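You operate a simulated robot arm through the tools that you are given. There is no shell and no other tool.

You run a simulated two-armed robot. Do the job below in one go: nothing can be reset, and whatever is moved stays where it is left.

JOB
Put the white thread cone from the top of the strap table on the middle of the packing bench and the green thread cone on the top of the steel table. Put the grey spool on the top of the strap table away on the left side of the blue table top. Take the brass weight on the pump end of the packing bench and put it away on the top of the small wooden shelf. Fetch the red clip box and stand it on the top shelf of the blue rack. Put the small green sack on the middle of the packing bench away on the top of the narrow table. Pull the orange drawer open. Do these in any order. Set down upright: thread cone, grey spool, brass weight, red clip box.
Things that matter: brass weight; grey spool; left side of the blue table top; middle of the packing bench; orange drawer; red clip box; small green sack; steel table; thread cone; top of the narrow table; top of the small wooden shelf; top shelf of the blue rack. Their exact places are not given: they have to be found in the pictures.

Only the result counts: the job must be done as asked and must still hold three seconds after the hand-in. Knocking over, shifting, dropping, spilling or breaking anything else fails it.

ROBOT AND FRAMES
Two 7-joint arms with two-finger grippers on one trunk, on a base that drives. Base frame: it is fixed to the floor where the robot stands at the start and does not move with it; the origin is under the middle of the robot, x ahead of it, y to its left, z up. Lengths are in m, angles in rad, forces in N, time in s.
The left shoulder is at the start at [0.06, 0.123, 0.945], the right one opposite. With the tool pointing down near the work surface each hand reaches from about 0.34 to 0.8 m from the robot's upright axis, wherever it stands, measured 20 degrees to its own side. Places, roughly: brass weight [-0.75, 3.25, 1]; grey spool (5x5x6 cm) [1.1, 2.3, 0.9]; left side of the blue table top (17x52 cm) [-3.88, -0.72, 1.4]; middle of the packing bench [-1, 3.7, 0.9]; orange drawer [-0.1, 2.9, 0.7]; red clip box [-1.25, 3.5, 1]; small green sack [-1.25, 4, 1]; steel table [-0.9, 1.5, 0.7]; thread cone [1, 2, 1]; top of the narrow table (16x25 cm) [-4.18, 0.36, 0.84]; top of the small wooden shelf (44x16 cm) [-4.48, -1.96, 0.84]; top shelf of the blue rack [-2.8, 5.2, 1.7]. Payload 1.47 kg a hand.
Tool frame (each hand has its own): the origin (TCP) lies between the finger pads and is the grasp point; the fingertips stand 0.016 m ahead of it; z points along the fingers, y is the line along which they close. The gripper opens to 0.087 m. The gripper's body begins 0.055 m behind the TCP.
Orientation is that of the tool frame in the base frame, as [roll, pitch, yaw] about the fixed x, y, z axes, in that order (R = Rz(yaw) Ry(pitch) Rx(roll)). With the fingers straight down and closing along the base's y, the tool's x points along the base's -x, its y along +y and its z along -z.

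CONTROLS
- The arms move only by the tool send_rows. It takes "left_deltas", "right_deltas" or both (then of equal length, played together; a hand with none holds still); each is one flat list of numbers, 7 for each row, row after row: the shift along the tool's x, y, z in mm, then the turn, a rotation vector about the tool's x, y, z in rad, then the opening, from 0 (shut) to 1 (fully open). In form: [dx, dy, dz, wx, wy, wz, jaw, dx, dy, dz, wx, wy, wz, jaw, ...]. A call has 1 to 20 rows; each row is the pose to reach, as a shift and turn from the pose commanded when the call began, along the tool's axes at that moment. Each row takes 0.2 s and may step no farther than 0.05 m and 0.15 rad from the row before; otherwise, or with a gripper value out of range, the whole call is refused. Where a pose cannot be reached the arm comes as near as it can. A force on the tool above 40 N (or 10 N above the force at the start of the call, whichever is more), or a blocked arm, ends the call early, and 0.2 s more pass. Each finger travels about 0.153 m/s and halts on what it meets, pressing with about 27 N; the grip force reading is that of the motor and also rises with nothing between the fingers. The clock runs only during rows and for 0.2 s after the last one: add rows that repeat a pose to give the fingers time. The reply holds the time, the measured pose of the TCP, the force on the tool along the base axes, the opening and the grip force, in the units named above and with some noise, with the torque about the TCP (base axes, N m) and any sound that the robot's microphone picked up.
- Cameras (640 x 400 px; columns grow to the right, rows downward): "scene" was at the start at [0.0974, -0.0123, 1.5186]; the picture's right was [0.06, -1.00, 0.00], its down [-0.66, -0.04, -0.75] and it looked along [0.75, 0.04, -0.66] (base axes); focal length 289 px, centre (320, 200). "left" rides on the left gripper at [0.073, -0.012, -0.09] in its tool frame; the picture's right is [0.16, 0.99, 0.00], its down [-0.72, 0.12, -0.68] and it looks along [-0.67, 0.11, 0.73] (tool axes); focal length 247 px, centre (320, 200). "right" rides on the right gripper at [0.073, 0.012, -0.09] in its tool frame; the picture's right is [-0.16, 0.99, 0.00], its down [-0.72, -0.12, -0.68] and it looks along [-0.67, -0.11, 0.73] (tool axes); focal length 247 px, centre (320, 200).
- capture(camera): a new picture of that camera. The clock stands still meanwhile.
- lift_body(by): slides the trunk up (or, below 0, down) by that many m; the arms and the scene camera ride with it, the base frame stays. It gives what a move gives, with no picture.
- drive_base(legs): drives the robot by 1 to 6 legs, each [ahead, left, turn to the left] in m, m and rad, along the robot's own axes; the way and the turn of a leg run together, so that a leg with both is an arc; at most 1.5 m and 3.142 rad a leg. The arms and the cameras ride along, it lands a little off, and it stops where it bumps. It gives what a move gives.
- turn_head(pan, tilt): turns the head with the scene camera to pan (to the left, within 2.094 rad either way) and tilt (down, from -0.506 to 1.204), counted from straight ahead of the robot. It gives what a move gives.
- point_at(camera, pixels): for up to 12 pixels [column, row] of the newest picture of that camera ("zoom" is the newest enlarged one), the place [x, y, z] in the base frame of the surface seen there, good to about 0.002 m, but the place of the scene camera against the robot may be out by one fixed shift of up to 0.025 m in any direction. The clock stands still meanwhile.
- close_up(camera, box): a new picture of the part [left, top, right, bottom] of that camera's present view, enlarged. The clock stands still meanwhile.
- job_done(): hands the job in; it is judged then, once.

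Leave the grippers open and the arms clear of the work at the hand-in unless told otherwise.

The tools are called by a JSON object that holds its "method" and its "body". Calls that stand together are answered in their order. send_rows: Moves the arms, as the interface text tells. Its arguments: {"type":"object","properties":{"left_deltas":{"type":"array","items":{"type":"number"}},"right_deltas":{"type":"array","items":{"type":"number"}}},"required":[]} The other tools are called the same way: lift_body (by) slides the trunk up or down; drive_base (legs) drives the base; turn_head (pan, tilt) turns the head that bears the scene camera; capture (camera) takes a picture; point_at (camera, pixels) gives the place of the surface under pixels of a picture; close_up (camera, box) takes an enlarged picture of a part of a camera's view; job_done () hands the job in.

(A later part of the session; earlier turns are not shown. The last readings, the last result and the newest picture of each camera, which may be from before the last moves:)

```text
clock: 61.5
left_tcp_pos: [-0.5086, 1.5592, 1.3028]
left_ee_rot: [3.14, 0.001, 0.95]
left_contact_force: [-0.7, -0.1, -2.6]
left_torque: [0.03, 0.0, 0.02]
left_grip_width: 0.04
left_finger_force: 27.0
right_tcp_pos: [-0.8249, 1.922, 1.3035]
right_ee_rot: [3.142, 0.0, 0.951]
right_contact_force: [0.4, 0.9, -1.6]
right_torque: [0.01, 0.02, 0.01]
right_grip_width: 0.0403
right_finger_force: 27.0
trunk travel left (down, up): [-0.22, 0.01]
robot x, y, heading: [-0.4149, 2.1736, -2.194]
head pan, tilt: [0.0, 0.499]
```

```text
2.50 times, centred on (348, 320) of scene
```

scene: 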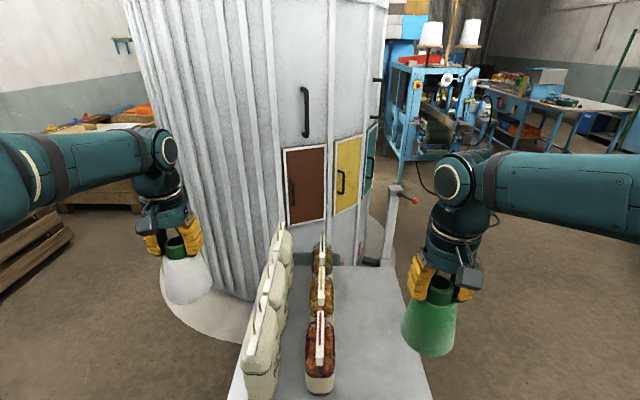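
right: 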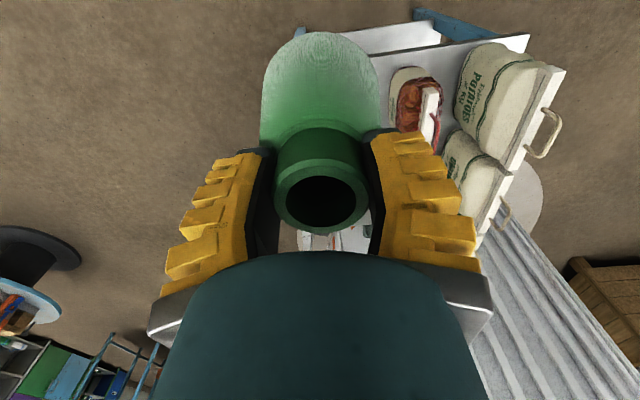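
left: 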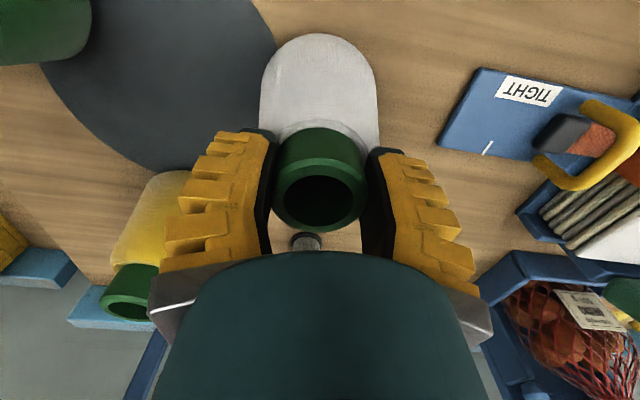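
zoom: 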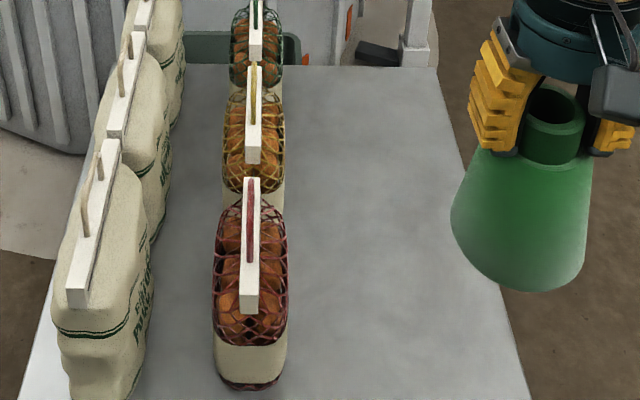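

The free strip runs about 0.26 m wide right of the net bags; target about (-1.0, 1.67). I'll drive 0.15 m closer for a comfortable reach.

{"method": "drive_base", "body": {"legs": [[0.15, 0, 0]]}}

{"method": "turn_head", "body": {"pan": -0.15, "tilt": 0.7}}

{"method": "capture", "body": {"camera": "scene"}}

```text
clock: 62.9
left_tcp_pos: [-0.5957, 1.4374, 1.3037]
left_ee_rot: [-3.141, 0.0, 0.947]
left_contact_force: [-0.7, 0.2, -1.7]
left_torque: [0.03, 0.02, 0.02]
left_grip_width: 0.0404
left_finger_force: 27.3
right_tcp_pos: [-0.911, 1.7997, 1.3028]
right_ee_rot: [3.139, -0.001, 0.951]
right_contact_force: [-0.6, -0.5, -2.3]
right_torque: [0.05, 0.0, 0.0]
right_grip_width: 0.0404
right_finger_force: 27.5
trunk travel left (down, up): [-0.22, 0.01]
robot x, y, heading: [-0.502, 2.0491, -2.198]
head pan, tilt: [0.0, 0.499]
```

```text
clock: 63.6
left_tcp_pos: [-0.595, 1.4374, 1.304]
left_ee_rot: [-3.141, -0.002, 0.947]
left_contact_force: [-0.4, -0.2, -1.5]
left_torque: [0.01, -0.02, 0.01]
left_grip_width: 0.0405
left_finger_force: 27.3
right_tcp_pos: [-0.9112, 1.8004, 1.3031]
right_ee_rot: [3.141, 0.001, 0.95]
right_contact_force: [0.4, 0.3, -2.2]
right_torque: [0.01, 0.0, 0.0]
right_grip_width: 0.0403
right_finger_force: 27.1
trunk travel left (down, up): [-0.22, 0.01]
robot x, y, heading: [-0.4977, 2.0488, -2.192]
head pan, tilt: [-0.15, 0.7]
```

```text
taken
```

scene: 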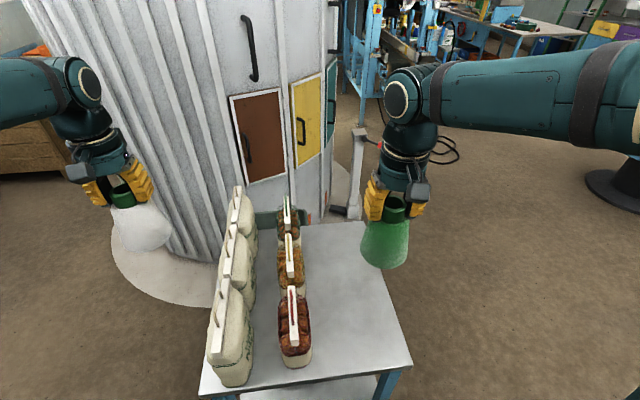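

Checking the table's corners and the free zone from here: (409,362), (205,388), (362,225), and surface at (345,330).

{"method": "point_at", "body": {"camera": "scene", "pixels": [[406, 360], [210, 388], [360, 226], [345, 330], [350, 300], [313, 355], [307, 280]]}}

```text
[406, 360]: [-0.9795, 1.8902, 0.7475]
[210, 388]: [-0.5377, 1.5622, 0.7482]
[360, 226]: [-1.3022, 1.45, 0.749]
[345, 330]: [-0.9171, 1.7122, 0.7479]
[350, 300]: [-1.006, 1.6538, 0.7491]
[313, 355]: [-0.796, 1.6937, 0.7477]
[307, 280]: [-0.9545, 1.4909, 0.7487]
```

Target for the green cone: (-0.985, 1.675), table top about z 0.74 true. I'll move over it and lower to TCP z ≈ 0.90, then look.

{"method": "send_rows", "body": {"right_deltas": [-36, 3, 0, 0, 0, 0, 0.2, -72, 6, 0, 0, 0, 0, 0.2, -108, 9, 0, 0, 0, 0, 0.2, -144.8, 12.4, 0, 0, 0, 0, 0.2, -144.8, 12.4, 45, 0, 0, 0, 0.2, -144.8, 12.4, 90, 0, 0, 0, 0.2, -144.8, 12.4, 135, 0, 0, 0, 0.2, -144.8, 12.4, 180, 0, 0, 0, 0.2, -144.8, 12.4, 225, 0, 0, 0, 0.2, -144.8, 12.4, 270, 0, 0, 0, 0.2, -144.8, 12.4, 315, 0, 0, 0, 0.2, -144.8, 12.4, 360, 0, 0, 0, 0.2, -144.8, 12.4, 400, 0, 0, 0, 0.2, -144.8, 12.4, 400, 0, 0, 0, 0.2]}}

{"method": "capture", "body": {"camera": "scene"}}

{"method": "capture", "body": {"camera": "right"}}

```text
clock: 66.7
left_tcp_pos: [-0.5941, 1.4371, 1.3046]
left_ee_rot: [3.141, 0.0, 0.947]
left_contact_force: [0.7, 0.7, -1.3]
left_torque: [0.02, 0.01, -0.01]
left_grip_width: 0.0404
left_finger_force: 27.1
right_tcp_pos: [-0.9852, 1.6762, 0.9036]
right_ee_rot: [3.141, 0.001, 0.947]
right_contact_force: [-0.4, 0.3, -1.3]
right_torque: [0.02, -0.01, 0.03]
right_grip_width: 0.0406
right_finger_force: 27.4
trunk travel left (down, up): [-0.22, 0.01]
robot x, y, heading: [-0.5034, 2.0454, -2.197]
head pan, tilt: [-0.15, 0.7]
```

```text
taken
```

scene: 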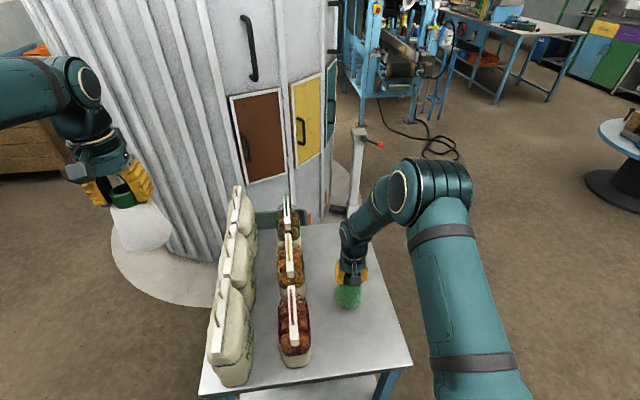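

```text
taken
```

right: 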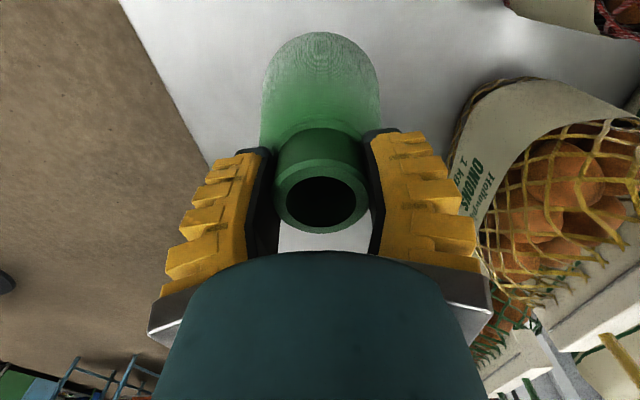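

The green cone hangs over the free strip. I'll measure the table height with the right wrist camera at (420,60) and (220,100).

{"method": "point_at", "body": {"camera": "right", "pixels": [[420, 60], [220, 100], [430, 100], [300, 245], [340, 245], [165, 75]]}}

```text
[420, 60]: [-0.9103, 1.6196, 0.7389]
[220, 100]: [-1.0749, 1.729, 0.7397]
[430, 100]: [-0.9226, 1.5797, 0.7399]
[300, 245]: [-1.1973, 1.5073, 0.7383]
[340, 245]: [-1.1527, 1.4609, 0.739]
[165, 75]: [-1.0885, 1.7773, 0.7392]
```

Table true z 0.739, so the cone touches down at TCP z ≈ 0.862. Lowering 41 mm slowly.

{"method": "send_rows", "body": {"right_deltas": [0, 0, 20, 0, 0, 0, 0.2, 0, 0, 32, 0, 0, 0, 0.2, 0, 0, 38, 0, 0, 0, 0.2, 0, 0, 41.5, 0, 0, 0, 0.2, 0, 0, 41.5, 0, 0, 0, 0.2]}}

```text
clock: 67.8
left_tcp_pos: [-0.5946, 1.438, 1.3026]
left_ee_rot: [3.14, 0.001, 0.948]
left_contact_force: [0.5, -0.3, -0.8]
left_torque: [0.01, -0.01, 0.01]
left_grip_width: 0.04
left_finger_force: 27.1
right_tcp_pos: [-0.9854, 1.6751, 0.8635]
right_ee_rot: [3.14, 0.002, 0.949]
right_contact_force: [2.5, 2.6, 11.8]
right_torque: [-0.06, 0.14, -0.01]
right_grip_width: 0.0408
right_finger_force: 26.7
trunk travel left (down, up): [-0.22, 0.01]
robot x, y, heading: [-0.4968, 2.049, -2.195]
head pan, tilt: [-0.15, 0.7]
```

The cone stands on the table (11.8 N up). Opening, then rising straight up.

{"method": "send_rows", "body": {"right_deltas": [0, 0, -0.5, 0, 0, 0, 0.6, 0, 0, -1, 0, 0, 0, 1, 0, 0, -1, 0, 0, 0, 1, 0, 0, -30, 0, 0, 0, 1, 0, 0, -70, 0, 0, 0, 1, 0, 0, -115, 0, 0, 0, 1, 0, 0, -160, 0, 0, 0, 1, 0, 0, -205, 0, 0, 0, 1, 0, 0, -250, 0, 0, 0, 1, 0, 0, -295, 0, 0, 0, 1, 0, 0, -340, 0, 0, 0, 1, 0, 0, -385, 0, 0, 0, 1, 0, 0, -430, 0, 0, 0, 1, 40, 0, -440, 0, 0, 0, 1, 85, 0, -440, 0, 0, 0, 1, 130, 0, -440, 0, 0, 0, 1, 145, 0, -440, 0, 0, 0, 1]}}

{"method": "capture", "body": {"camera": "scene"}}

```text
clock: 71.5
left_tcp_pos: [-0.595, 1.4369, 1.3037]
left_ee_rot: [3.14, -0.001, 0.949]
left_contact_force: [-0.7, -0.7, -1.9]
left_torque: [0.02, -0.03, -0.02]
left_grip_width: 0.0401
left_finger_force: 27.0
right_tcp_pos: [-0.902, 1.7932, 1.3025]
right_ee_rot: [3.141, -0.001, 0.948]
right_contact_force: [0.1, -0.3, 0.4]
right_torque: [-0.04, -0.02, -0.01]
right_grip_width: 0.087
right_finger_force: 0.1
trunk travel left (down, up): [-0.22, 0.01]
robot x, y, heading: [-0.5005, 2.0487, -2.194]
head pan, tilt: [-0.15, 0.7]
```

```text
taken
```

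scene: 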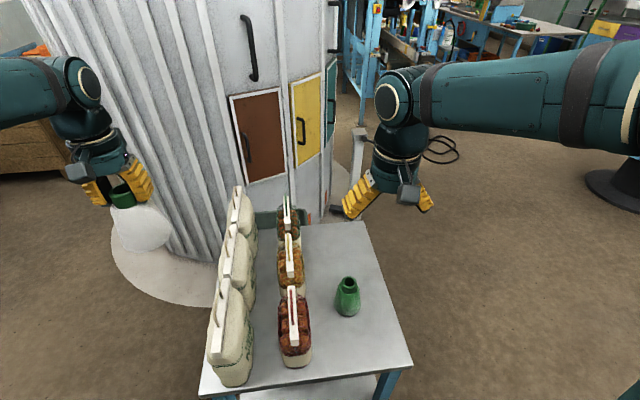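

The green cone stands well at (347,297). Now I'll move past the steel table (to my right) and turn round to face the packing bench.

{"method": "drive_base", "body": {"legs": [[0, -1.3, 0], [0.15, 0, 0], [0, 0, 3.14]]}}

{"method": "turn_head", "body": {"pan": 0.0, "tilt": 0.45}}

{"method": "capture", "body": {"camera": "scene"}}

```text
clock: 91.4
left_tcp_pos: [-1.5511, 3.2965, 1.3033]
left_ee_rot: [-3.139, 0.0, -2.184]
left_contact_force: [-0.2, -0.2, -1.6]
left_torque: [-0.01, -0.03, -0.01]
left_grip_width: 0.0402
left_finger_force: 26.9
right_tcp_pos: [-1.242, 2.9425, 1.3026]
right_ee_rot: [3.14, 0.001, -2.183]
right_contact_force: [0.5, -0.2, 0.3]
right_torque: [0.01, 0.0, 0.0]
right_grip_width: 0.0873
right_finger_force: 0.0
trunk travel left (down, up): [-0.22, 0.01]
robot x, y, heading: [-1.6406, 2.6854, 0.954]
head pan, tilt: [-0.15, 0.7]
```

```text
clock: 92.2
left_tcp_pos: [-1.5513, 3.2949, 1.3039]
left_ee_rot: [-3.14, 0.001, -2.184]
left_contact_force: [0.3, 0.3, -1.3]
left_torque: [-0.03, 0.0, 0.01]
left_grip_width: 0.04
left_finger_force: 26.8
right_tcp_pos: [-1.2423, 2.9433, 1.3021]
right_ee_rot: [3.141, -0.002, -2.185]
right_contact_force: [0.2, -0.7, -0.3]
right_torque: [0.01, 0.0, 0.0]
right_grip_width: 0.0868
right_finger_force: 0.0
trunk travel left (down, up): [-0.22, 0.01]
robot x, y, heading: [-1.6411, 2.6826, 0.959]
head pan, tilt: [0.0, 0.45]
```

```text
taken
```

scene: 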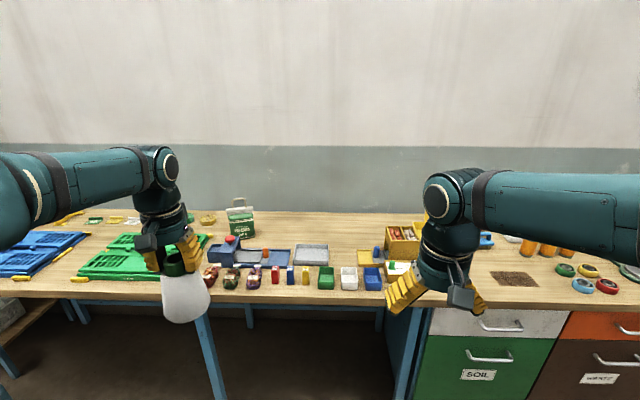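

The packing bench is crowded. I'll zoom into it in three parts.

{"method": "close_up", "body": {"camera": "scene", "box": [190, 185, 430, 335]}}

{"method": "close_up", "body": {"camera": "scene", "box": [400, 180, 640, 330]}}

{"method": "close_up", "body": {"camera": "scene", "box": [0, 180, 240, 330]}}

```text
2.67 times, centred on (310, 260) of scene
```

zoom: 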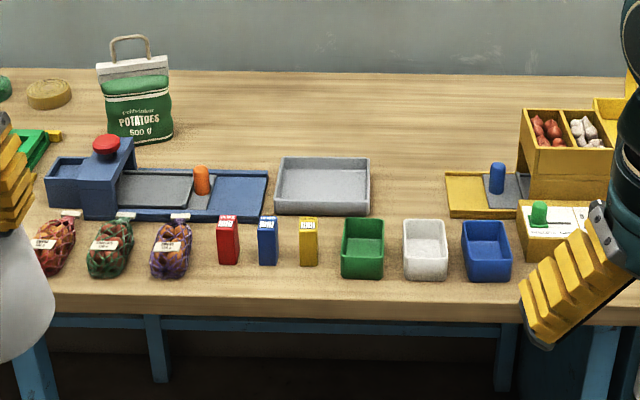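

```text
2.67 times, centred on (520, 255) of scene
```

zoom: 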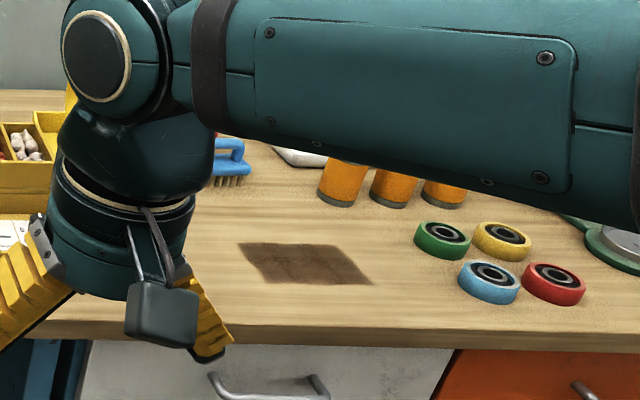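

```text
2.67 times, centred on (120, 255) of scene
```

zoom: 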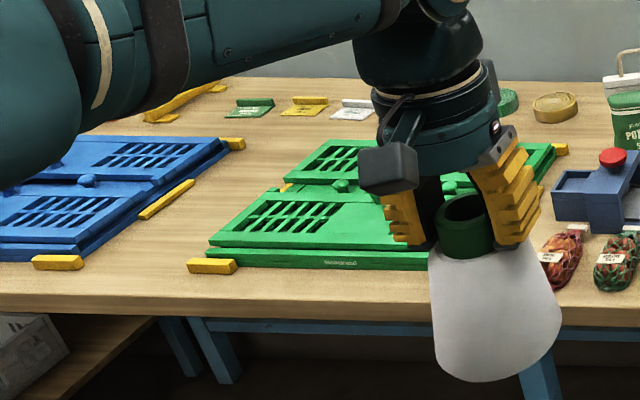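

The green "Potatoes 500 g" sack, the red clip box (between net packs and blue/yellow clip boxes) and a free area on the bench behind the grey tray are visible. I'll re-zoom the middle and measure.

{"method": "close_up", "body": {"camera": "scene", "box": [190, 185, 430, 335]}}

{"method": "point_at", "body": {"camera": "zoom", "pixels": [[322, 190], [330, 120], [250, 110], [430, 120], [430, 160], [138, 110], [135, 68], [228, 240], [228, 218], [268, 240], [250, 290], [320, 75]]}}

{"method": "point_at", "body": {"camera": "scene", "pixels": [[320, 298], [140, 294], [540, 303], [320, 216], [500, 240]]}}

```text
2.67 times, centred on (310, 260) of scene
```

zoom: 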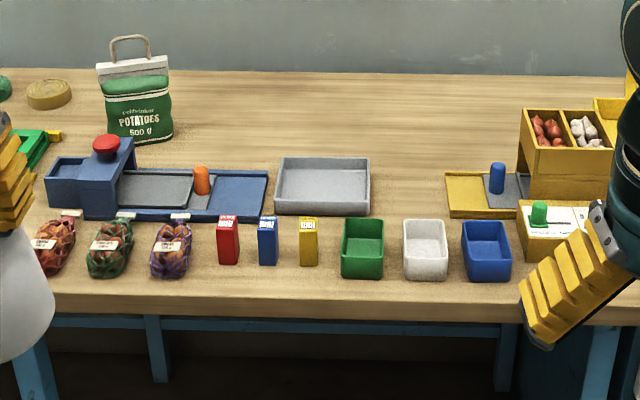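

```text
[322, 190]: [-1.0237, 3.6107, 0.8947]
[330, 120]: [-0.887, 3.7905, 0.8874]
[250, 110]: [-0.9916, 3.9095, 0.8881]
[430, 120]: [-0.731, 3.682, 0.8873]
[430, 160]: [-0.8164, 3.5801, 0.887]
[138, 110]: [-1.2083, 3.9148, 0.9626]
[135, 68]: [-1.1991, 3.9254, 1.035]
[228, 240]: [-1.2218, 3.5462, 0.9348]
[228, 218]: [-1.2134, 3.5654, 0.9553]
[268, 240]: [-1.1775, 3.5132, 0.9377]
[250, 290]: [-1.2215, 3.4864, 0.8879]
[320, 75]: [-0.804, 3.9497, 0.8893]
```

```text
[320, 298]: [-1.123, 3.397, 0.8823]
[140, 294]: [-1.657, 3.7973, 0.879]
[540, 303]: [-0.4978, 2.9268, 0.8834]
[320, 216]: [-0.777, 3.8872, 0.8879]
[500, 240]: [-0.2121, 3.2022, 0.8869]
```

Bench front edge is at about n=2.12 (along the wall normal), depth 0.63, true top z ≈ 0.879. I'll place the white cone in the free spot behind the grey tray near (-0.9,3.79). First I drive up to the bench, a bit to the right.

{"method": "drive_base", "body": {"legs": [[0.0, -0.16, 0], [0.45, 0, 0]]}}

{"method": "turn_head", "body": {"pan": 0.1, "tilt": 0.65}}

{"method": "capture", "body": {"camera": "scene"}}

{"method": "capture", "body": {"camera": "left"}}

{"method": "capture", "body": {"camera": "right"}}

```text
clock: 96.6
left_tcp_pos: [-1.1622, 3.5748, 1.304]
left_ee_rot: [3.141, -0.001, -2.181]
left_contact_force: [0.0, 0.9, -2.2]
left_torque: [0.0, 0.05, 0.01]
left_grip_width: 0.0398
left_finger_force: 26.6
right_tcp_pos: [-0.853, 3.2217, 1.3019]
right_ee_rot: [3.139, 0.001, -2.18]
right_contact_force: [0.2, 0.1, 0.0]
right_torque: [0.01, 0.02, -0.01]
right_grip_width: 0.0871
right_finger_force: 0.1
trunk travel left (down, up): [-0.22, 0.01]
robot x, y, heading: [-1.2519, 2.957, 0.961]
head pan, tilt: [0.0, 0.45]
```

```text
clock: 97.3
left_tcp_pos: [-1.1641, 3.5727, 1.3046]
left_ee_rot: [3.141, -0.001, -2.18]
left_contact_force: [-0.2, 0.4, -0.7]
left_torque: [0.01, 0.01, 0.02]
left_grip_width: 0.0395
left_finger_force: 26.3
right_tcp_pos: [-0.8532, 3.222, 1.3025]
right_ee_rot: [3.14, 0.002, -2.181]
right_contact_force: [0.1, 0.7, 0.2]
right_torque: [0.01, -0.02, 0.01]
right_grip_width: 0.0869
right_finger_force: 0.0
trunk travel left (down, up): [-0.22, 0.01]
robot x, y, heading: [-1.2533, 2.9615, 0.961]
head pan, tilt: [0.099, 0.649]
```

```text
taken
```

scene: 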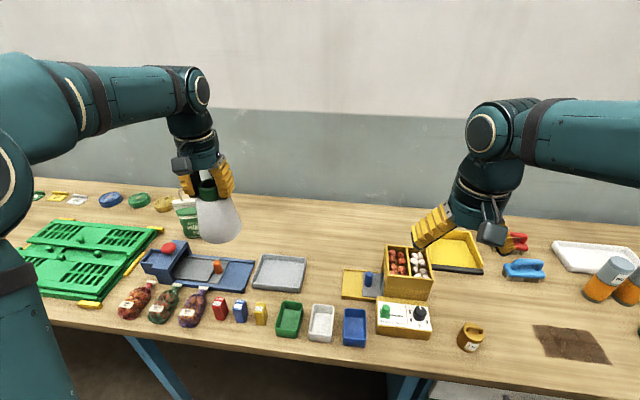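

```text
taken
```

left: 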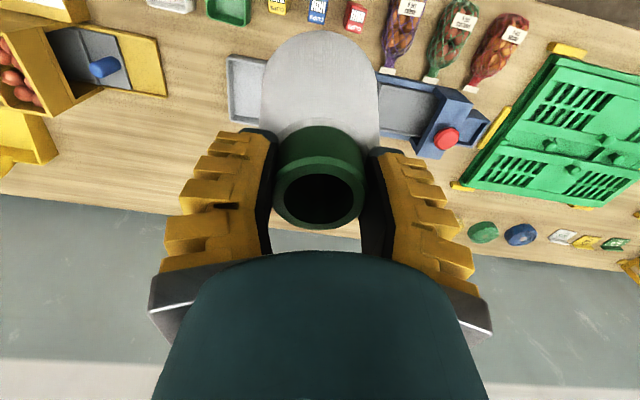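

```text
taken
```

right: 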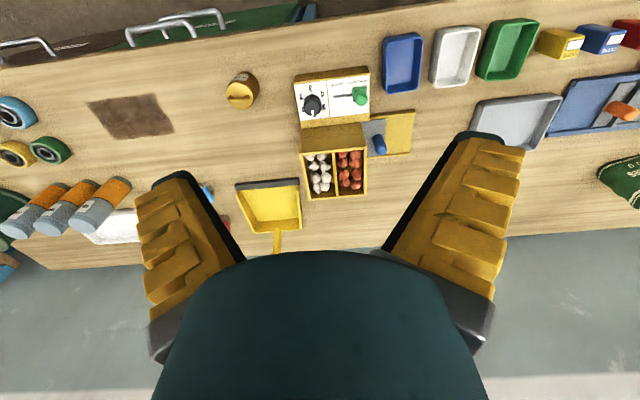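

The brass weight is visible at scene (470,337) / right (241,90). In the left picture the free bench lies around (150,130). Measuring there.

{"method": "point_at", "body": {"camera": "left", "pixels": [[150, 130], [200, 125], [236, 118], [231, 60], [215, 100], [225, 130], [130, 185], [165, 92], [100, 120], [230, 200]]}}

{"method": "point_at", "body": {"camera": "right", "pixels": [[478, 103], [530, 147], [562, 98], [505, 165], [400, 200], [410, 150], [599, 170], [420, 230], [241, 90], [241, 75], [265, 100], [232, 100]]}}

```text
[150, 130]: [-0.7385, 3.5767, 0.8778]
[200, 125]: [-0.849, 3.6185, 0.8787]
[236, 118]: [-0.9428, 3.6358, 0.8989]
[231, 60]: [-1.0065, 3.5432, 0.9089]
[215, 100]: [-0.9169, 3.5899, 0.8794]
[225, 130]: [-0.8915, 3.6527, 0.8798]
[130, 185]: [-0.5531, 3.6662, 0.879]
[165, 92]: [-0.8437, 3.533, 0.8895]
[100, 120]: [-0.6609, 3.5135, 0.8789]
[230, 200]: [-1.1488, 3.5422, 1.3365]
```

```text
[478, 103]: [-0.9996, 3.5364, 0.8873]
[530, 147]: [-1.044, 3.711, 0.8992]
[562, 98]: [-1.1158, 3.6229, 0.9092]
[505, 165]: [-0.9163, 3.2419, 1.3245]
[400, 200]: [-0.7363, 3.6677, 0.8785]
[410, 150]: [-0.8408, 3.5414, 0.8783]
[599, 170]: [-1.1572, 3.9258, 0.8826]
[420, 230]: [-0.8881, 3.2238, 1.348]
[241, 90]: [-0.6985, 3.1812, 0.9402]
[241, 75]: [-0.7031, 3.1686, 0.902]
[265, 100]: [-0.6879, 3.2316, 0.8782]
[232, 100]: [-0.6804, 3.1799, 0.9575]
```

True bench z is 0.879; grey tray's back edge is at n≈2.42. I'll put the cone at about (-0.93,3.745). Driving 0.09 m closer so it is within reach.

{"method": "drive_base", "body": {"legs": [[0.09, 0, -0.008]]}}

```text
clock: 98.4
left_tcp_pos: [-1.1058, 3.6481, 1.304]
left_ee_rot: [3.14, -0.001, -2.188]
left_contact_force: [0.6, 0.1, -1.3]
left_torque: [0.02, 0.0, -0.01]
left_grip_width: 0.04
left_finger_force: 26.9
right_tcp_pos: [-0.7972, 3.2925, 1.3023]
right_ee_rot: [3.14, 0.0, -2.189]
right_contact_force: [0.2, 0.0, -0.2]
right_torque: [0.01, 0.03, 0.0]
right_grip_width: 0.0869
right_finger_force: 0.1
trunk travel left (down, up): [-0.22, 0.01]
robot x, y, heading: [-1.1958, 3.0362, 0.951]
head pan, tilt: [0.099, 0.649]
```

Now the left hand moves over the spot and lowers to TCP z ≈ 1.04.

{"method": "send_rows", "body": {"left_deltas": [-40, -19, 0, 0, 0, 0, 0.2, -80, -38, 0, 0, 0, 0, 0.2, -120, -57, 0, 0, 0, 0, 0.2, -160, -76, 0, 0, 0, 0, 0.2, -183.3, -85.6, 0, 0, 0, 0, 0.2, -183.3, -85.6, 45, 0, 0, 0, 0.2, -183.3, -85.6, 90, 0, 0, 0, 0.2, -183.3, -85.6, 135, 0, 0, 0, 0.2, -183.3, -85.6, 180, 0, 0, 0, 0.2, -183.3, -85.6, 225, 0, 0, 0, 0.2, -183.3, -85.6, 262, 0, 0, 0, 0.2, -183.3, -85.6, 262, 0, 0, 0, 0.2]}}

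{"method": "capture", "body": {"camera": "scene"}}

{"method": "capture", "body": {"camera": "left"}}

```text
clock: 101.0
left_tcp_pos: [-0.9306, 3.7453, 1.0423]
left_ee_rot: [3.142, -0.001, -2.188]
left_contact_force: [-0.5, 0.1, -1.6]
left_torque: [0.01, -0.01, 0.01]
left_grip_width: 0.04
left_finger_force: 26.6
left hand out of reach, approached as far as the arm can: row 4, 5, 6
right_tcp_pos: [-0.7982, 3.2928, 1.3021]
right_ee_rot: [3.14, 0.0, -2.19]
right_contact_force: [0.1, -0.6, 0.9]
right_torque: [0.01, -0.01, -0.05]
right_grip_width: 0.0872
right_finger_force: 0.0
trunk travel left (down, up): [-0.22, 0.01]
robot x, y, heading: [-1.1969, 3.0357, 0.951]
head pan, tilt: [0.099, 0.649]
```

```text
taken
```

scene: 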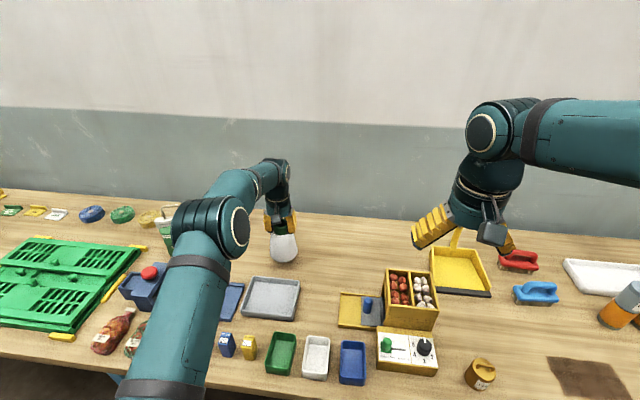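

```text
taken
```

left: 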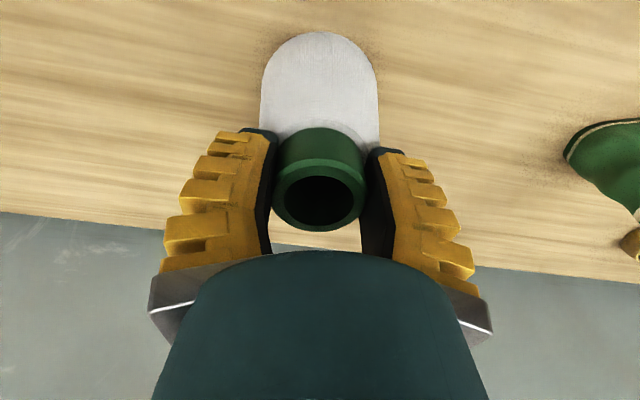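

The spot is clear around the cone. Lowering 39 mm to touch.

{"method": "send_rows", "body": {"left_deltas": [0, 0, 18, 0, 0, 0, 0.2, 0, 0, 30, 0, 0, 0, 0.2, 0, 0, 36, 0, 0, 0, 0.2, 0, 0, 39.5, 0, 0, 0, 0.2, 0, 0, 39.5, 0, 0, 0, 0.2]}}

```text
clock: 102.2
left_tcp_pos: [-0.9305, 3.7461, 1.0055]
left_ee_rot: [3.141, 0.003, -2.188]
left_contact_force: [-2.5, -2.8, 13.8]
left_torque: [0.27, -0.1, 0.05]
left_grip_width: 0.0409
left_finger_force: 27.1
right_tcp_pos: [-0.7999, 3.2915, 1.3034]
right_ee_rot: [3.14, 0.002, -2.187]
right_contact_force: [-0.5, 0.2, 0.0]
right_torque: [-0.02, 0.0, -0.01]
right_grip_width: 0.0871
right_finger_force: 0.1
trunk travel left (down, up): [-0.22, 0.01]
robot x, y, heading: [-1.1966, 3.0343, 0.953]
head pan, tilt: [0.099, 0.649]
```

The cone stands (13.8 N up). Opening, rising and pulling back.

{"method": "send_rows", "body": {"left_deltas": [0, 0, 0, 0, 0, 0, 0.6, 0, 0, -1, 0, 0, 0, 1, 0, 0, -1, 0, 0, 0, 1, 0, 0, -25, 0, 0, 0, 1, 0, 0, -65, 0, 0, 0, 1, 0, 0, -105, 0, 0, 0, 1, 0, 0, -145, 0, 0, 0, 1, 20, 10, -185, 0, 0, 0, 1, 50, 20, -220, 0, 0, 0, 1, 80, 40, -250, 0, 0, 0, 1, 120, 60, -260, 0, 0, 0, 1, 160, 80, -260, 0, 0, 0, 1, 200, 90, -260, 0, 0, 0, 1, 240, 90, -260, 0, 0, 0, 1]}}

{"method": "capture", "body": {"camera": "scene"}}

{"method": "capture", "body": {"camera": "left"}}

```text
clock: 105.2
left_tcp_pos: [-1.1397, 3.6023, 1.2628]
left_ee_rot: [-3.14, 0.002, -2.19]
left_contact_force: [-0.6, 0.0, 0.6]
left_torque: [0.05, 0.0, 0.02]
left_grip_width: 0.0872
left_finger_force: 0.0
right_tcp_pos: [-0.799, 3.2912, 1.3022]
right_ee_rot: [3.14, 0.003, -2.188]
right_contact_force: [0.3, -0.9, -0.5]
right_torque: [0.01, 0.0, 0.01]
right_grip_width: 0.087
right_finger_force: 0.0
trunk travel left (down, up): [-0.22, 0.01]
robot x, y, heading: [-1.1994, 3.0386, 0.952]
head pan, tilt: [0.099, 0.649]
```

```text
taken
```

scene: 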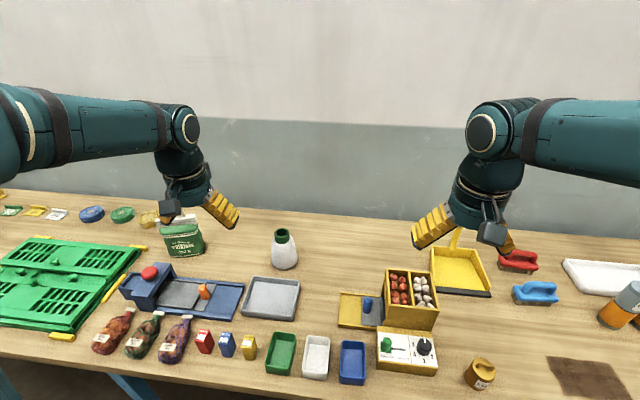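

```text
taken
```

left: 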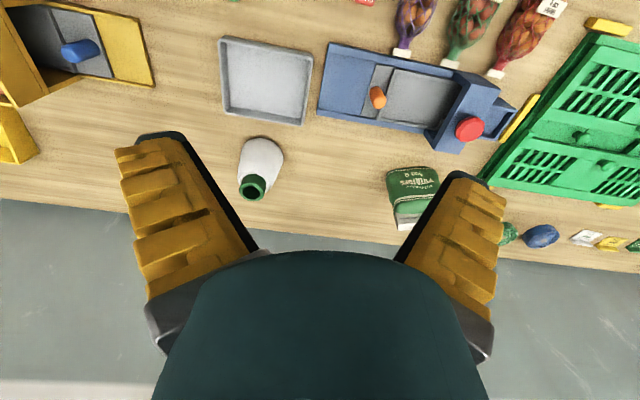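

White cone stands upright at (284,249). Next I look at the blue rack (pan ~1.26) to plan the clip box placement.

{"method": "turn_head", "body": {"pan": 1.2, "tilt": 0.1}}

{"method": "capture", "body": {"camera": "scene"}}

{"method": "close_up", "body": {"camera": "scene", "box": [160, 60, 480, 260]}}

```text
clock: 106.5
left_tcp_pos: [-1.1407, 3.6046, 1.262]
left_ee_rot: [3.141, -0.002, -2.188]
left_contact_force: [-0.4, 0.8, -0.3]
left_torque: [-0.01, -0.03, 0.0]
left_grip_width: 0.087
left_finger_force: 0.1
right_tcp_pos: [-0.7986, 3.2919, 1.3021]
right_ee_rot: [3.14, 0.001, -2.189]
right_contact_force: [-0.5, 0.4, -0.2]
right_torque: [-0.01, 0.01, 0.01]
right_grip_width: 0.0871
right_finger_force: 0.0
trunk travel left (down, up): [-0.22, 0.01]
robot x, y, heading: [-1.1983, 3.0396, 0.953]
head pan, tilt: [1.201, 0.099]
```

```text
taken
```

scene: 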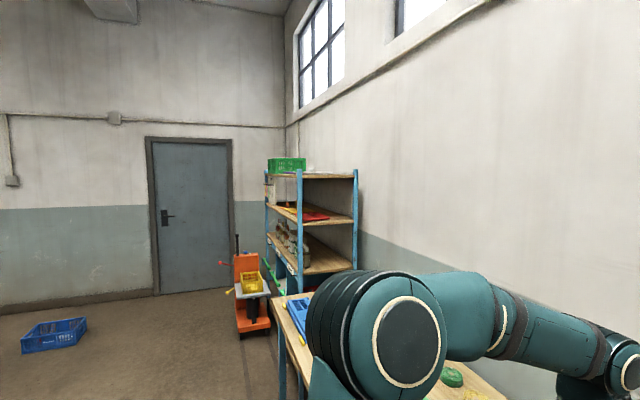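

```text
2.00 times, centred on (320, 160) of scene
```

zoom: 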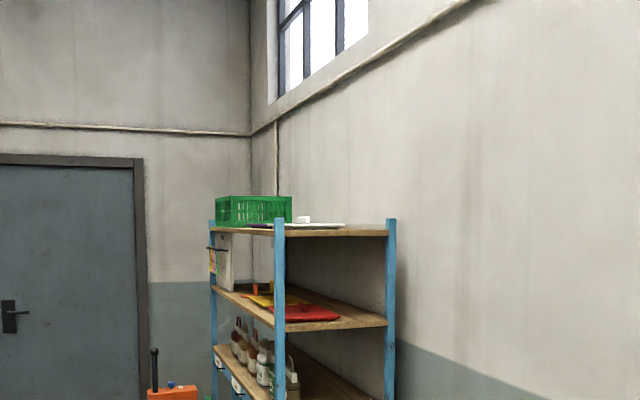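

Measuring the rack posts and top shelf: zoom (280,222), (391,222), (213,225), shelf edge (340,231), crate (262,210).

{"method": "point_at", "body": {"camera": "zoom", "pixels": [[279, 225], [391, 225], [213, 228], [330, 233], [255, 208], [235, 210], [340, 228], [304, 219], [160, 395], [330, 325], [325, 223]]}}

{"method": "close_up", "body": {"camera": "scene", "box": [250, 145, 370, 220]}}

```text
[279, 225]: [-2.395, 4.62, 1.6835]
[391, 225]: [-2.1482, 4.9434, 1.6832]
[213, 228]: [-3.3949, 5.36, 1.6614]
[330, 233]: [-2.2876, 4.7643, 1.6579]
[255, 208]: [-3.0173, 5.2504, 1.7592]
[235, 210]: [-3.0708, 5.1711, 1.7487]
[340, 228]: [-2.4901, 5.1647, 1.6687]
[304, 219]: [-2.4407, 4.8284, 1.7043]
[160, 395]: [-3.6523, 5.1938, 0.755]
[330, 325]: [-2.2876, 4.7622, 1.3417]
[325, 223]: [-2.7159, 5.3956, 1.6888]
```

```text
5.33 times, centred on (310, 182) of scene
```

zoom: 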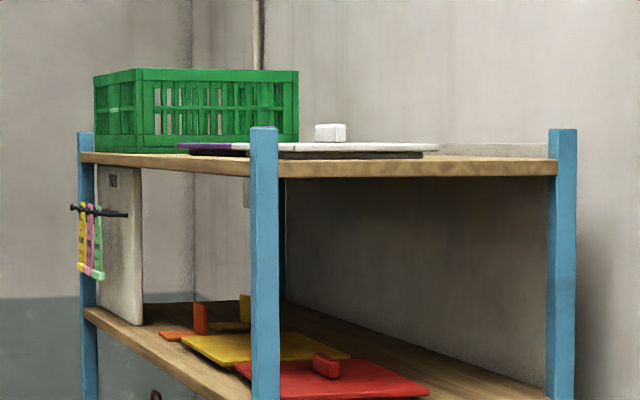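

The rack top shelf lies at n 2.37–2.78, true z ≈ 1.66; its right end holds lids, its far end a crate. That is high, so the clip box has to be set with a level hand. I'll back off from the bench and test in free air whether the left hand can turn over and level out.

{"method": "drive_base", "body": {"legs": [[-0.4, 0, 0]]}}

{"method": "send_rows", "body": {"left_deltas": [0, 0, 0, 0, 0, 0.15, 1, 0, 0, 0, 0, 0, 0.3, 1, 0, 0, 0, 0, 0, 0.45, 1, 0, 0, 0, 0, 0, 0.6, 1, 0, 0, 0, 0, 0, 0.75, 1, 0, 0, 0, 0, 0, 0.9, 1, 0, 0, 0, 0, 0, 1.05, 1, 0, 0, 0, 0, 0, 1.2, 1, 0, 0, 0, 0, 0, 1.35, 1, 0, 0, 0, 0, 0, 1.5, 1, 0, 0, 0, 0, 0, 1.571, 1]}}

```text
clock: 109.0
left_tcp_pos: [-1.3743, 3.2775, 1.2638]
left_ee_rot: [-3.141, 0.0, -2.187]
left_contact_force: [-0.2, -0.4, 0.6]
left_torque: [-0.02, 0.0, 0.0]
left_grip_width: 0.087
left_finger_force: 0.0
right_tcp_pos: [-1.0302, 2.9684, 1.3021]
right_ee_rot: [3.139, 0.001, -2.184]
right_contact_force: [-0.5, -0.5, -0.2]
right_torque: [0.01, 0.01, 0.02]
right_grip_width: 0.0869
right_finger_force: 0.1
trunk travel left (down, up): [-0.22, 0.01]
robot x, y, heading: [-1.4296, 2.7125, 0.957]
head pan, tilt: [1.201, 0.099]
```

```text
clock: 111.4
left_tcp_pos: [-1.3728, 3.2777, 1.2622]
left_ee_rot: [3.141, 0.001, 2.524]
left_contact_force: [0.1, 0.4, -0.1]
left_torque: [-0.03, -0.02, -0.03]
left_grip_width: 0.087
left_finger_force: 0.0
right_tcp_pos: [-1.0312, 2.9671, 1.3027]
right_ee_rot: [3.14, -0.001, -2.183]
right_contact_force: [0.3, -0.2, 0.3]
right_torque: [-0.02, 0.0, -0.03]
right_grip_width: 0.087
right_finger_force: 0.1
trunk travel left (down, up): [-0.22, 0.01]
robot x, y, heading: [-1.4335, 2.7118, 0.955]
head pan, tilt: [1.201, 0.099]
```

A quarter turn went fine. Another quarter turn.

{"method": "send_rows", "body": {"left_deltas": [0, 0, 0, 0, 0, 0.15, 1, 0, 0, 0, 0, 0, 0.3, 1, 0, 0, 0, 0, 0, 0.45, 1, 0, 0, 0, 0, 0, 0.6, 1, 0, 0, 0, 0, 0, 0.75, 1, 0, 0, 0, 0, 0, 0.9, 1, 0, 0, 0, 0, 0, 1.05, 1, 0, 0, 0, 0, 0, 1.2, 1, 0, 0, 0, 0, 0, 1.35, 1, 0, 0, 0, 0, 0, 1.5, 1, 0, 0, 0, 0, 0, 1.571, 1]}}

```text
clock: 113.8
left_tcp_pos: [-1.3736, 3.2776, 1.263]
left_ee_rot: [3.141, -0.001, 0.952]
left_contact_force: [0.6, 0.3, -0.1]
left_torque: [-0.01, 0.04, 0.0]
left_grip_width: 0.0872
left_finger_force: 0.1
right_tcp_pos: [-1.0307, 2.9674, 1.3012]
right_ee_rot: [3.138, 0.0, -2.186]
right_contact_force: [0.2, -0.2, 0.7]
right_torque: [-0.02, 0.02, 0.01]
right_grip_width: 0.0868
right_finger_force: 0.0
trunk travel left (down, up): [-0.22, 0.01]
robot x, y, heading: [-1.4304, 2.7082, 0.952]
head pan, tilt: [1.201, 0.099]
```

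The flip works. Now pitching the left hand forward to level (turn about tool y).

{"method": "send_rows", "body": {"left_deltas": [0, 0, 0, 0, 0.15, 0, 1, 0, 0, 0, 0, 0.3, 0, 1, 0, 0, 0, 0, 0.45, 0, 1, 0, 0, 0, 0, 0.6, 0, 1, 0, 0, 0, 0, 0.75, 0, 1, 0, 0, 0, 0, 0.9, 0, 1, 0, 0, 0, 0, 1.05, 0, 1, 0, 0, 0, 0, 1.2, 0, 1, 0, 0, 0, 0, 1.35, 0, 1, 0, 0, 0, 0, 1.5, 0, 1, 0, 0, 0, 0, 1.571, 0, 1]}}

{"method": "turn_head", "body": {"pan": 0.2, "tilt": 0.3}}

{"method": "capture", "body": {"camera": "scene"}}

{"method": "capture", "body": {"camera": "left"}}

```text
clock: 116.4
left_tcp_pos: [-1.4307, 3.3062, 1.2501]
left_ee_rot: [-2.041, -1.454, 0.002]
left_contact_force: [0.2, -0.1, 0.2]
left_torque: [0.02, 0.01, -0.03]
left_grip_width: 0.087
left_finger_force: 0.0
left hand out of reach, approached as far as the arm can: row 7, 8, 10, 11
right_tcp_pos: [-1.0289, 2.9684, 1.3015]
right_ee_rot: [3.141, -0.002, -2.185]
right_contact_force: [-0.4, 0.0, -1.0]
right_torque: [0.03, -0.02, -0.02]
right_grip_width: 0.0872
right_finger_force: 0.0
trunk travel left (down, up): [-0.22, 0.01]
robot x, y, heading: [-1.4308, 2.7127, 0.954]
head pan, tilt: [1.201, 0.099]
stopped in row 11 (left hand): the arm was blocked; the commanded pose is now the measured one
```

```text
clock: 117.7
left_tcp_pos: [-1.4308, 3.3048, 1.2517]
left_ee_rot: [-2.035, -1.457, -0.005]
left_contact_force: [1.2, 0.3, -0.5]
left_torque: [-0.02, 0.0, 0.0]
left_grip_width: 0.0873
left_finger_force: 0.0
right_tcp_pos: [-1.031, 2.9665, 1.3039]
right_ee_rot: [3.14, 0.0, -2.187]
right_contact_force: [0.6, -0.2, 0.8]
right_torque: [0.01, 0.0, -0.01]
right_grip_width: 0.0869
right_finger_force: 0.0
trunk travel left (down, up): [-0.22, 0.01]
robot x, y, heading: [-1.4319, 2.7085, 0.955]
head pan, tilt: [0.201, 0.3]
```

```text
taken
```

scene: 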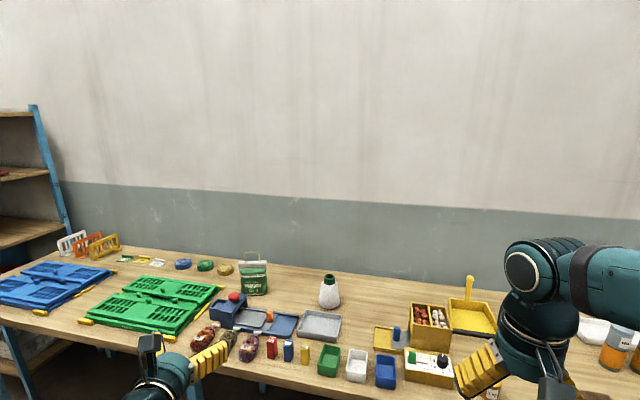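

```text
taken
```

left: 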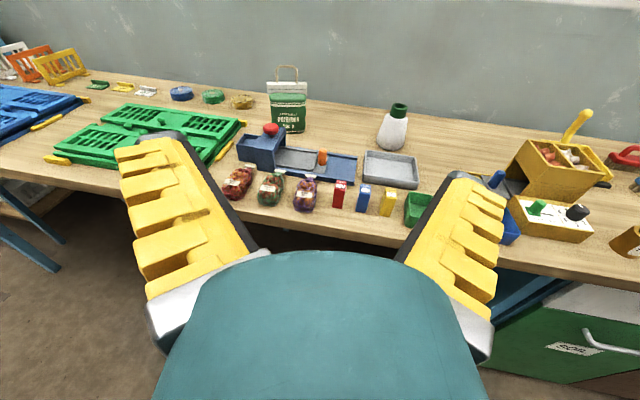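

The hand is level with the camera on top, only slightly out of line. Now testing the reach upward: raise 0.43 m, shift right 0.1, and square the direction.

{"method": "send_rows", "body": {"left_deltas": [20, 30, 10, -0.05, 0.02, -0.03, 1, 40, 60, 20, -0.1, 0.04, -0.06, 1, 80, 80, 30, -0.15, 0.06, -0.095, 1, 125, 90, 40, -0.15, 0.06, -0.095, 1, 170, 100, 40, -0.15, 0.06, -0.095, 1, 215, 100, 40, -0.15, 0.06, -0.095, 1, 260, 100, 40, -0.15, 0.06, -0.095, 1, 305, 100, 40, -0.15, 0.06, -0.095, 1, 350, 100, 40, -0.15, 0.06, -0.095, 1, 395, 100, 40, -0.15, 0.06, -0.095, 1, 440, 100, 40, -0.15, 0.06, -0.095, 1, 460, 100, 40, -0.15, 0.06, -0.095, 1, 460, 100, 40, -0.15, 0.06, -0.095, 1]}}

{"method": "capture", "body": {"camera": "scene"}}

```text
clock: 120.5
left_tcp_pos: [-1.2717, 3.296, 1.698]
left_ee_rot: [-1.345, -1.568, -0.845]
left_contact_force: [0.1, 1.1, 0.0]
left_torque: [0.02, 0.0, -0.01]
left_grip_width: 0.0872
left_finger_force: 0.1
right_tcp_pos: [-1.0309, 2.9669, 1.3017]
right_ee_rot: [3.139, -0.001, -2.186]
right_contact_force: [0.2, -1.1, -0.4]
right_torque: [-0.02, 0.01, 0.01]
right_grip_width: 0.0871
right_finger_force: 0.1
trunk travel left (down, up): [-0.22, 0.01]
robot x, y, heading: [-1.4329, 2.7111, 0.955]
head pan, tilt: [0.201, 0.3]
```

```text
taken
```

scene: 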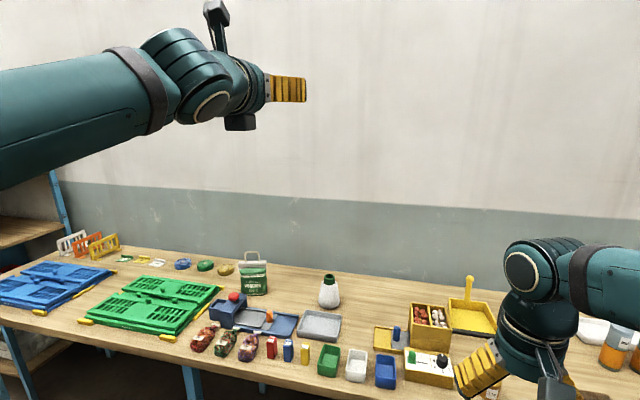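

The level hand reaches z 1.70 at 0.58 m ahead without trouble. I'll zoom on the hand to see how far it extends below its axis.

{"method": "close_up", "body": {"camera": "scene", "box": [140, 0, 340, 150]}}

{"method": "capture", "body": {"camera": "right"}}

```text
2.67 times, centred on (240, 75) of scene
```

zoom: 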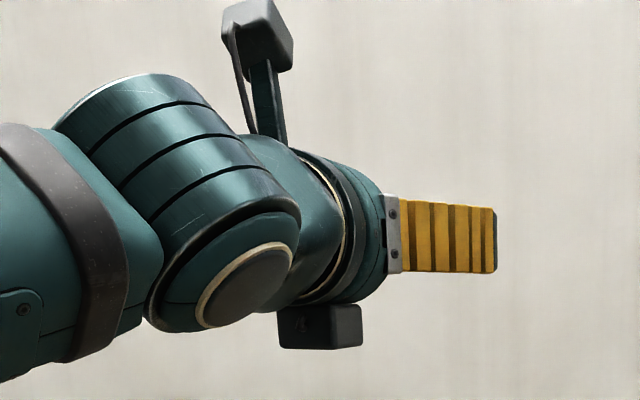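

```text
taken
```

right: 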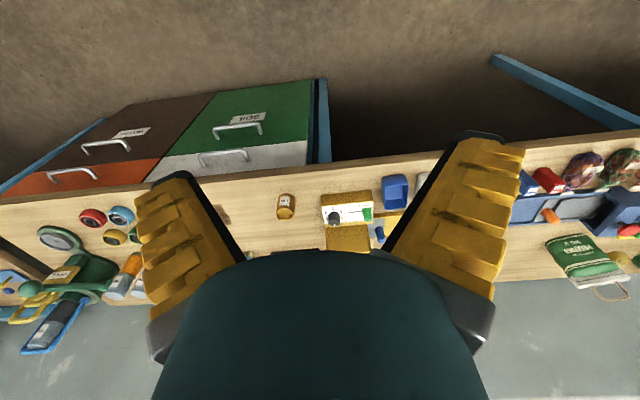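

The hand extends about 0.056 m below its axis behind the fingers. I'll test another 60 mm higher for the approach margin.

{"method": "send_rows", "body": {"left_deltas": [30, 0, 0, 0, 0, 0, 1, 60, 0, 0, 0, 0, 0, 1, 70, 0, 0, 0, 0, 0, 1, 70, 0, 0, 0, 0, 0, 1]}}

```text
clock: 121.5
left_tcp_pos: [-1.2723, 3.2942, 1.7661]
left_ee_rot: [-1.371, -1.565, -0.823]
left_contact_force: [0.2, 0.1, 0.0]
left_torque: [0.0, 0.02, -0.03]
left_grip_width: 0.0872
left_finger_force: 0.1
right_tcp_pos: [-1.0309, 2.9677, 1.3033]
right_ee_rot: [3.14, -0.001, -2.185]
right_contact_force: [0.1, 0.5, 0.0]
right_torque: [0.0, 0.02, -0.04]
right_grip_width: 0.0871
right_finger_force: 0.1
trunk travel left (down, up): [-0.22, 0.01]
robot x, y, heading: [-1.428, 2.7108, 0.955]
head pan, tilt: [0.201, 0.3]
```

Good, 1.766 is reachable too. Now I shift the base left 0.15 m and lower the level hand in front of the bench to z ≈ 1.06 to view the red clip box.

{"method": "drive_base", "body": {"legs": [[0, 0.15, -0.003]]}}

{"method": "send_rows", "body": {"left_deltas": [-45, 0, 0, 0, 0, 0, 1, -90, 0, 0, 0, 0, 0, 1, -135, 0, 0, 0, 0, 0, 1, -180, 0, 0, 0, 0, 0, 1, -225, 0, 0, 0, 0, 0, 1, -270, 0, 0, 0, 0, 0, 1, -315, 0, 0, 0, 0, 0, 1, -360, 0, 0, 0, 0, 0, 1, -405, 0, 0, 0, 0, 0, 1, -450, 0, 0, 0, 0, 0, 1, -495, 0, 0, 0, 0, 0, 1, -540, 0, 0, 0, 0, 0, 1, -585, 0, 0, 0, 0, 0, 1, -630, 0, 0, 0, 0, 0, 1, -675, 0, 0, 0, 0, 0, 1, -706, 0, 0, 0, 0, 0, 1, -706, 0, 0, 0, 0, 0, 1]}}

{"method": "capture", "body": {"camera": "left"}}

{"method": "capture", "body": {"camera": "scene"}}

```text
clock: 123.5
left_tcp_pos: [-1.3969, 3.3826, 1.7654]
left_ee_rot: [-1.403, -1.569, -0.791]
left_contact_force: [-0.6, 0.0, 0.2]
left_torque: [0.0, -0.01, 0.01]
left_grip_width: 0.0871
left_finger_force: 0.0
right_tcp_pos: [-1.1564, 3.0557, 1.3021]
right_ee_rot: [3.14, -0.001, -2.191]
right_contact_force: [-0.7, -0.7, 0.5]
right_torque: [0.02, 0.02, -0.01]
right_grip_width: 0.087
right_finger_force: 0.0
trunk travel left (down, up): [-0.22, 0.01]
robot x, y, heading: [-1.5561, 2.8007, 0.949]
head pan, tilt: [0.201, 0.3]
```

```text
clock: 127.1
left_tcp_pos: [-1.4547, 3.4084, 1.2669]
left_ee_rot: [-2.763, -1.562, 0.563]
left_contact_force: [0.7, -0.5, -0.7]
left_torque: [0.03, -0.02, -0.01]
left_grip_width: 0.087
left_finger_force: 0.1
left hand out of reach, approached as far as the arm can: row 8, 11, 12, 13, 14, 15, 16, 17
right_tcp_pos: [-1.1547, 3.0544, 1.3022]
right_ee_rot: [3.14, 0.001, -2.193]
right_contact_force: [-0.2, 1.0, 0.6]
right_torque: [0.0, 0.03, 0.02]
right_grip_width: 0.0867
right_finger_force: 0.0
trunk travel left (down, up): [-0.22, 0.01]
robot x, y, heading: [-1.56, 2.8, 0.957]
head pan, tilt: [0.201, 0.3]
```

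```text
taken
```

left: 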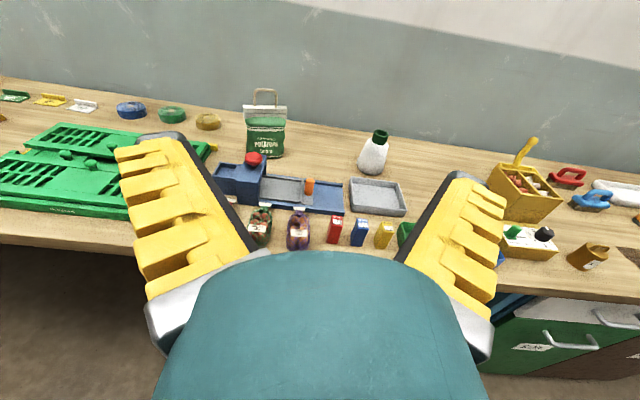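

```text
taken
```

scene: 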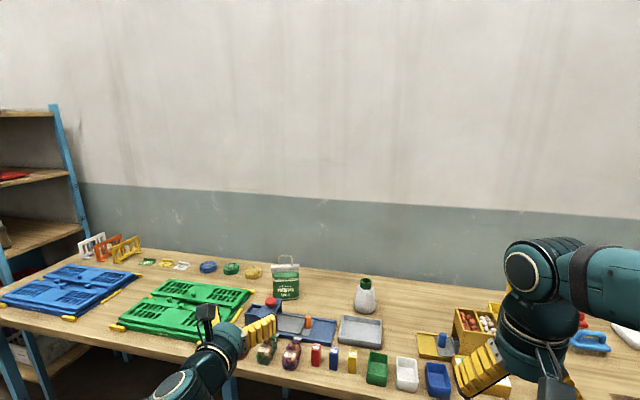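

A level hand can't go lower than about 0.2 above the shoulder here. Lowering the trunk by 0.21 brings everything down instead.

{"method": "lift_body", "body": {"by": -0.21}}

{"method": "capture", "body": {"camera": "left"}}

```text
clock: 129.4
left_tcp_pos: [-1.4545, 3.4076, 1.0568]
left_ee_rot: [-2.726, -1.561, 0.528]
left_contact_force: [0.8, -0.1, 0.0]
left_torque: [0.03, -0.01, 0.0]
left_grip_width: 0.0871
left_finger_force: 0.0
right_tcp_pos: [-1.1551, 3.055, 1.0915]
right_ee_rot: [3.14, 0.0, -2.191]
right_contact_force: [0.9, -0.1, -0.9]
right_torque: [0.0, 0.04, -0.01]
right_grip_width: 0.0869
right_finger_force: 0.0
trunk travel left (down, up): [-0.01, 0.22]
robot x, y, heading: [-1.556, 2.7963, 0.948]
head pan, tilt: [0.201, 0.3]
```

```text
taken
```

left: 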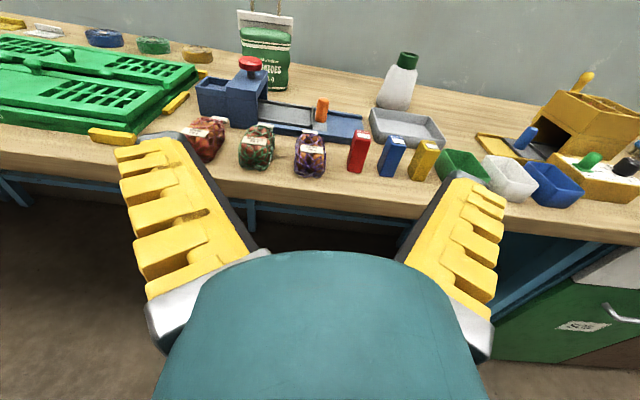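

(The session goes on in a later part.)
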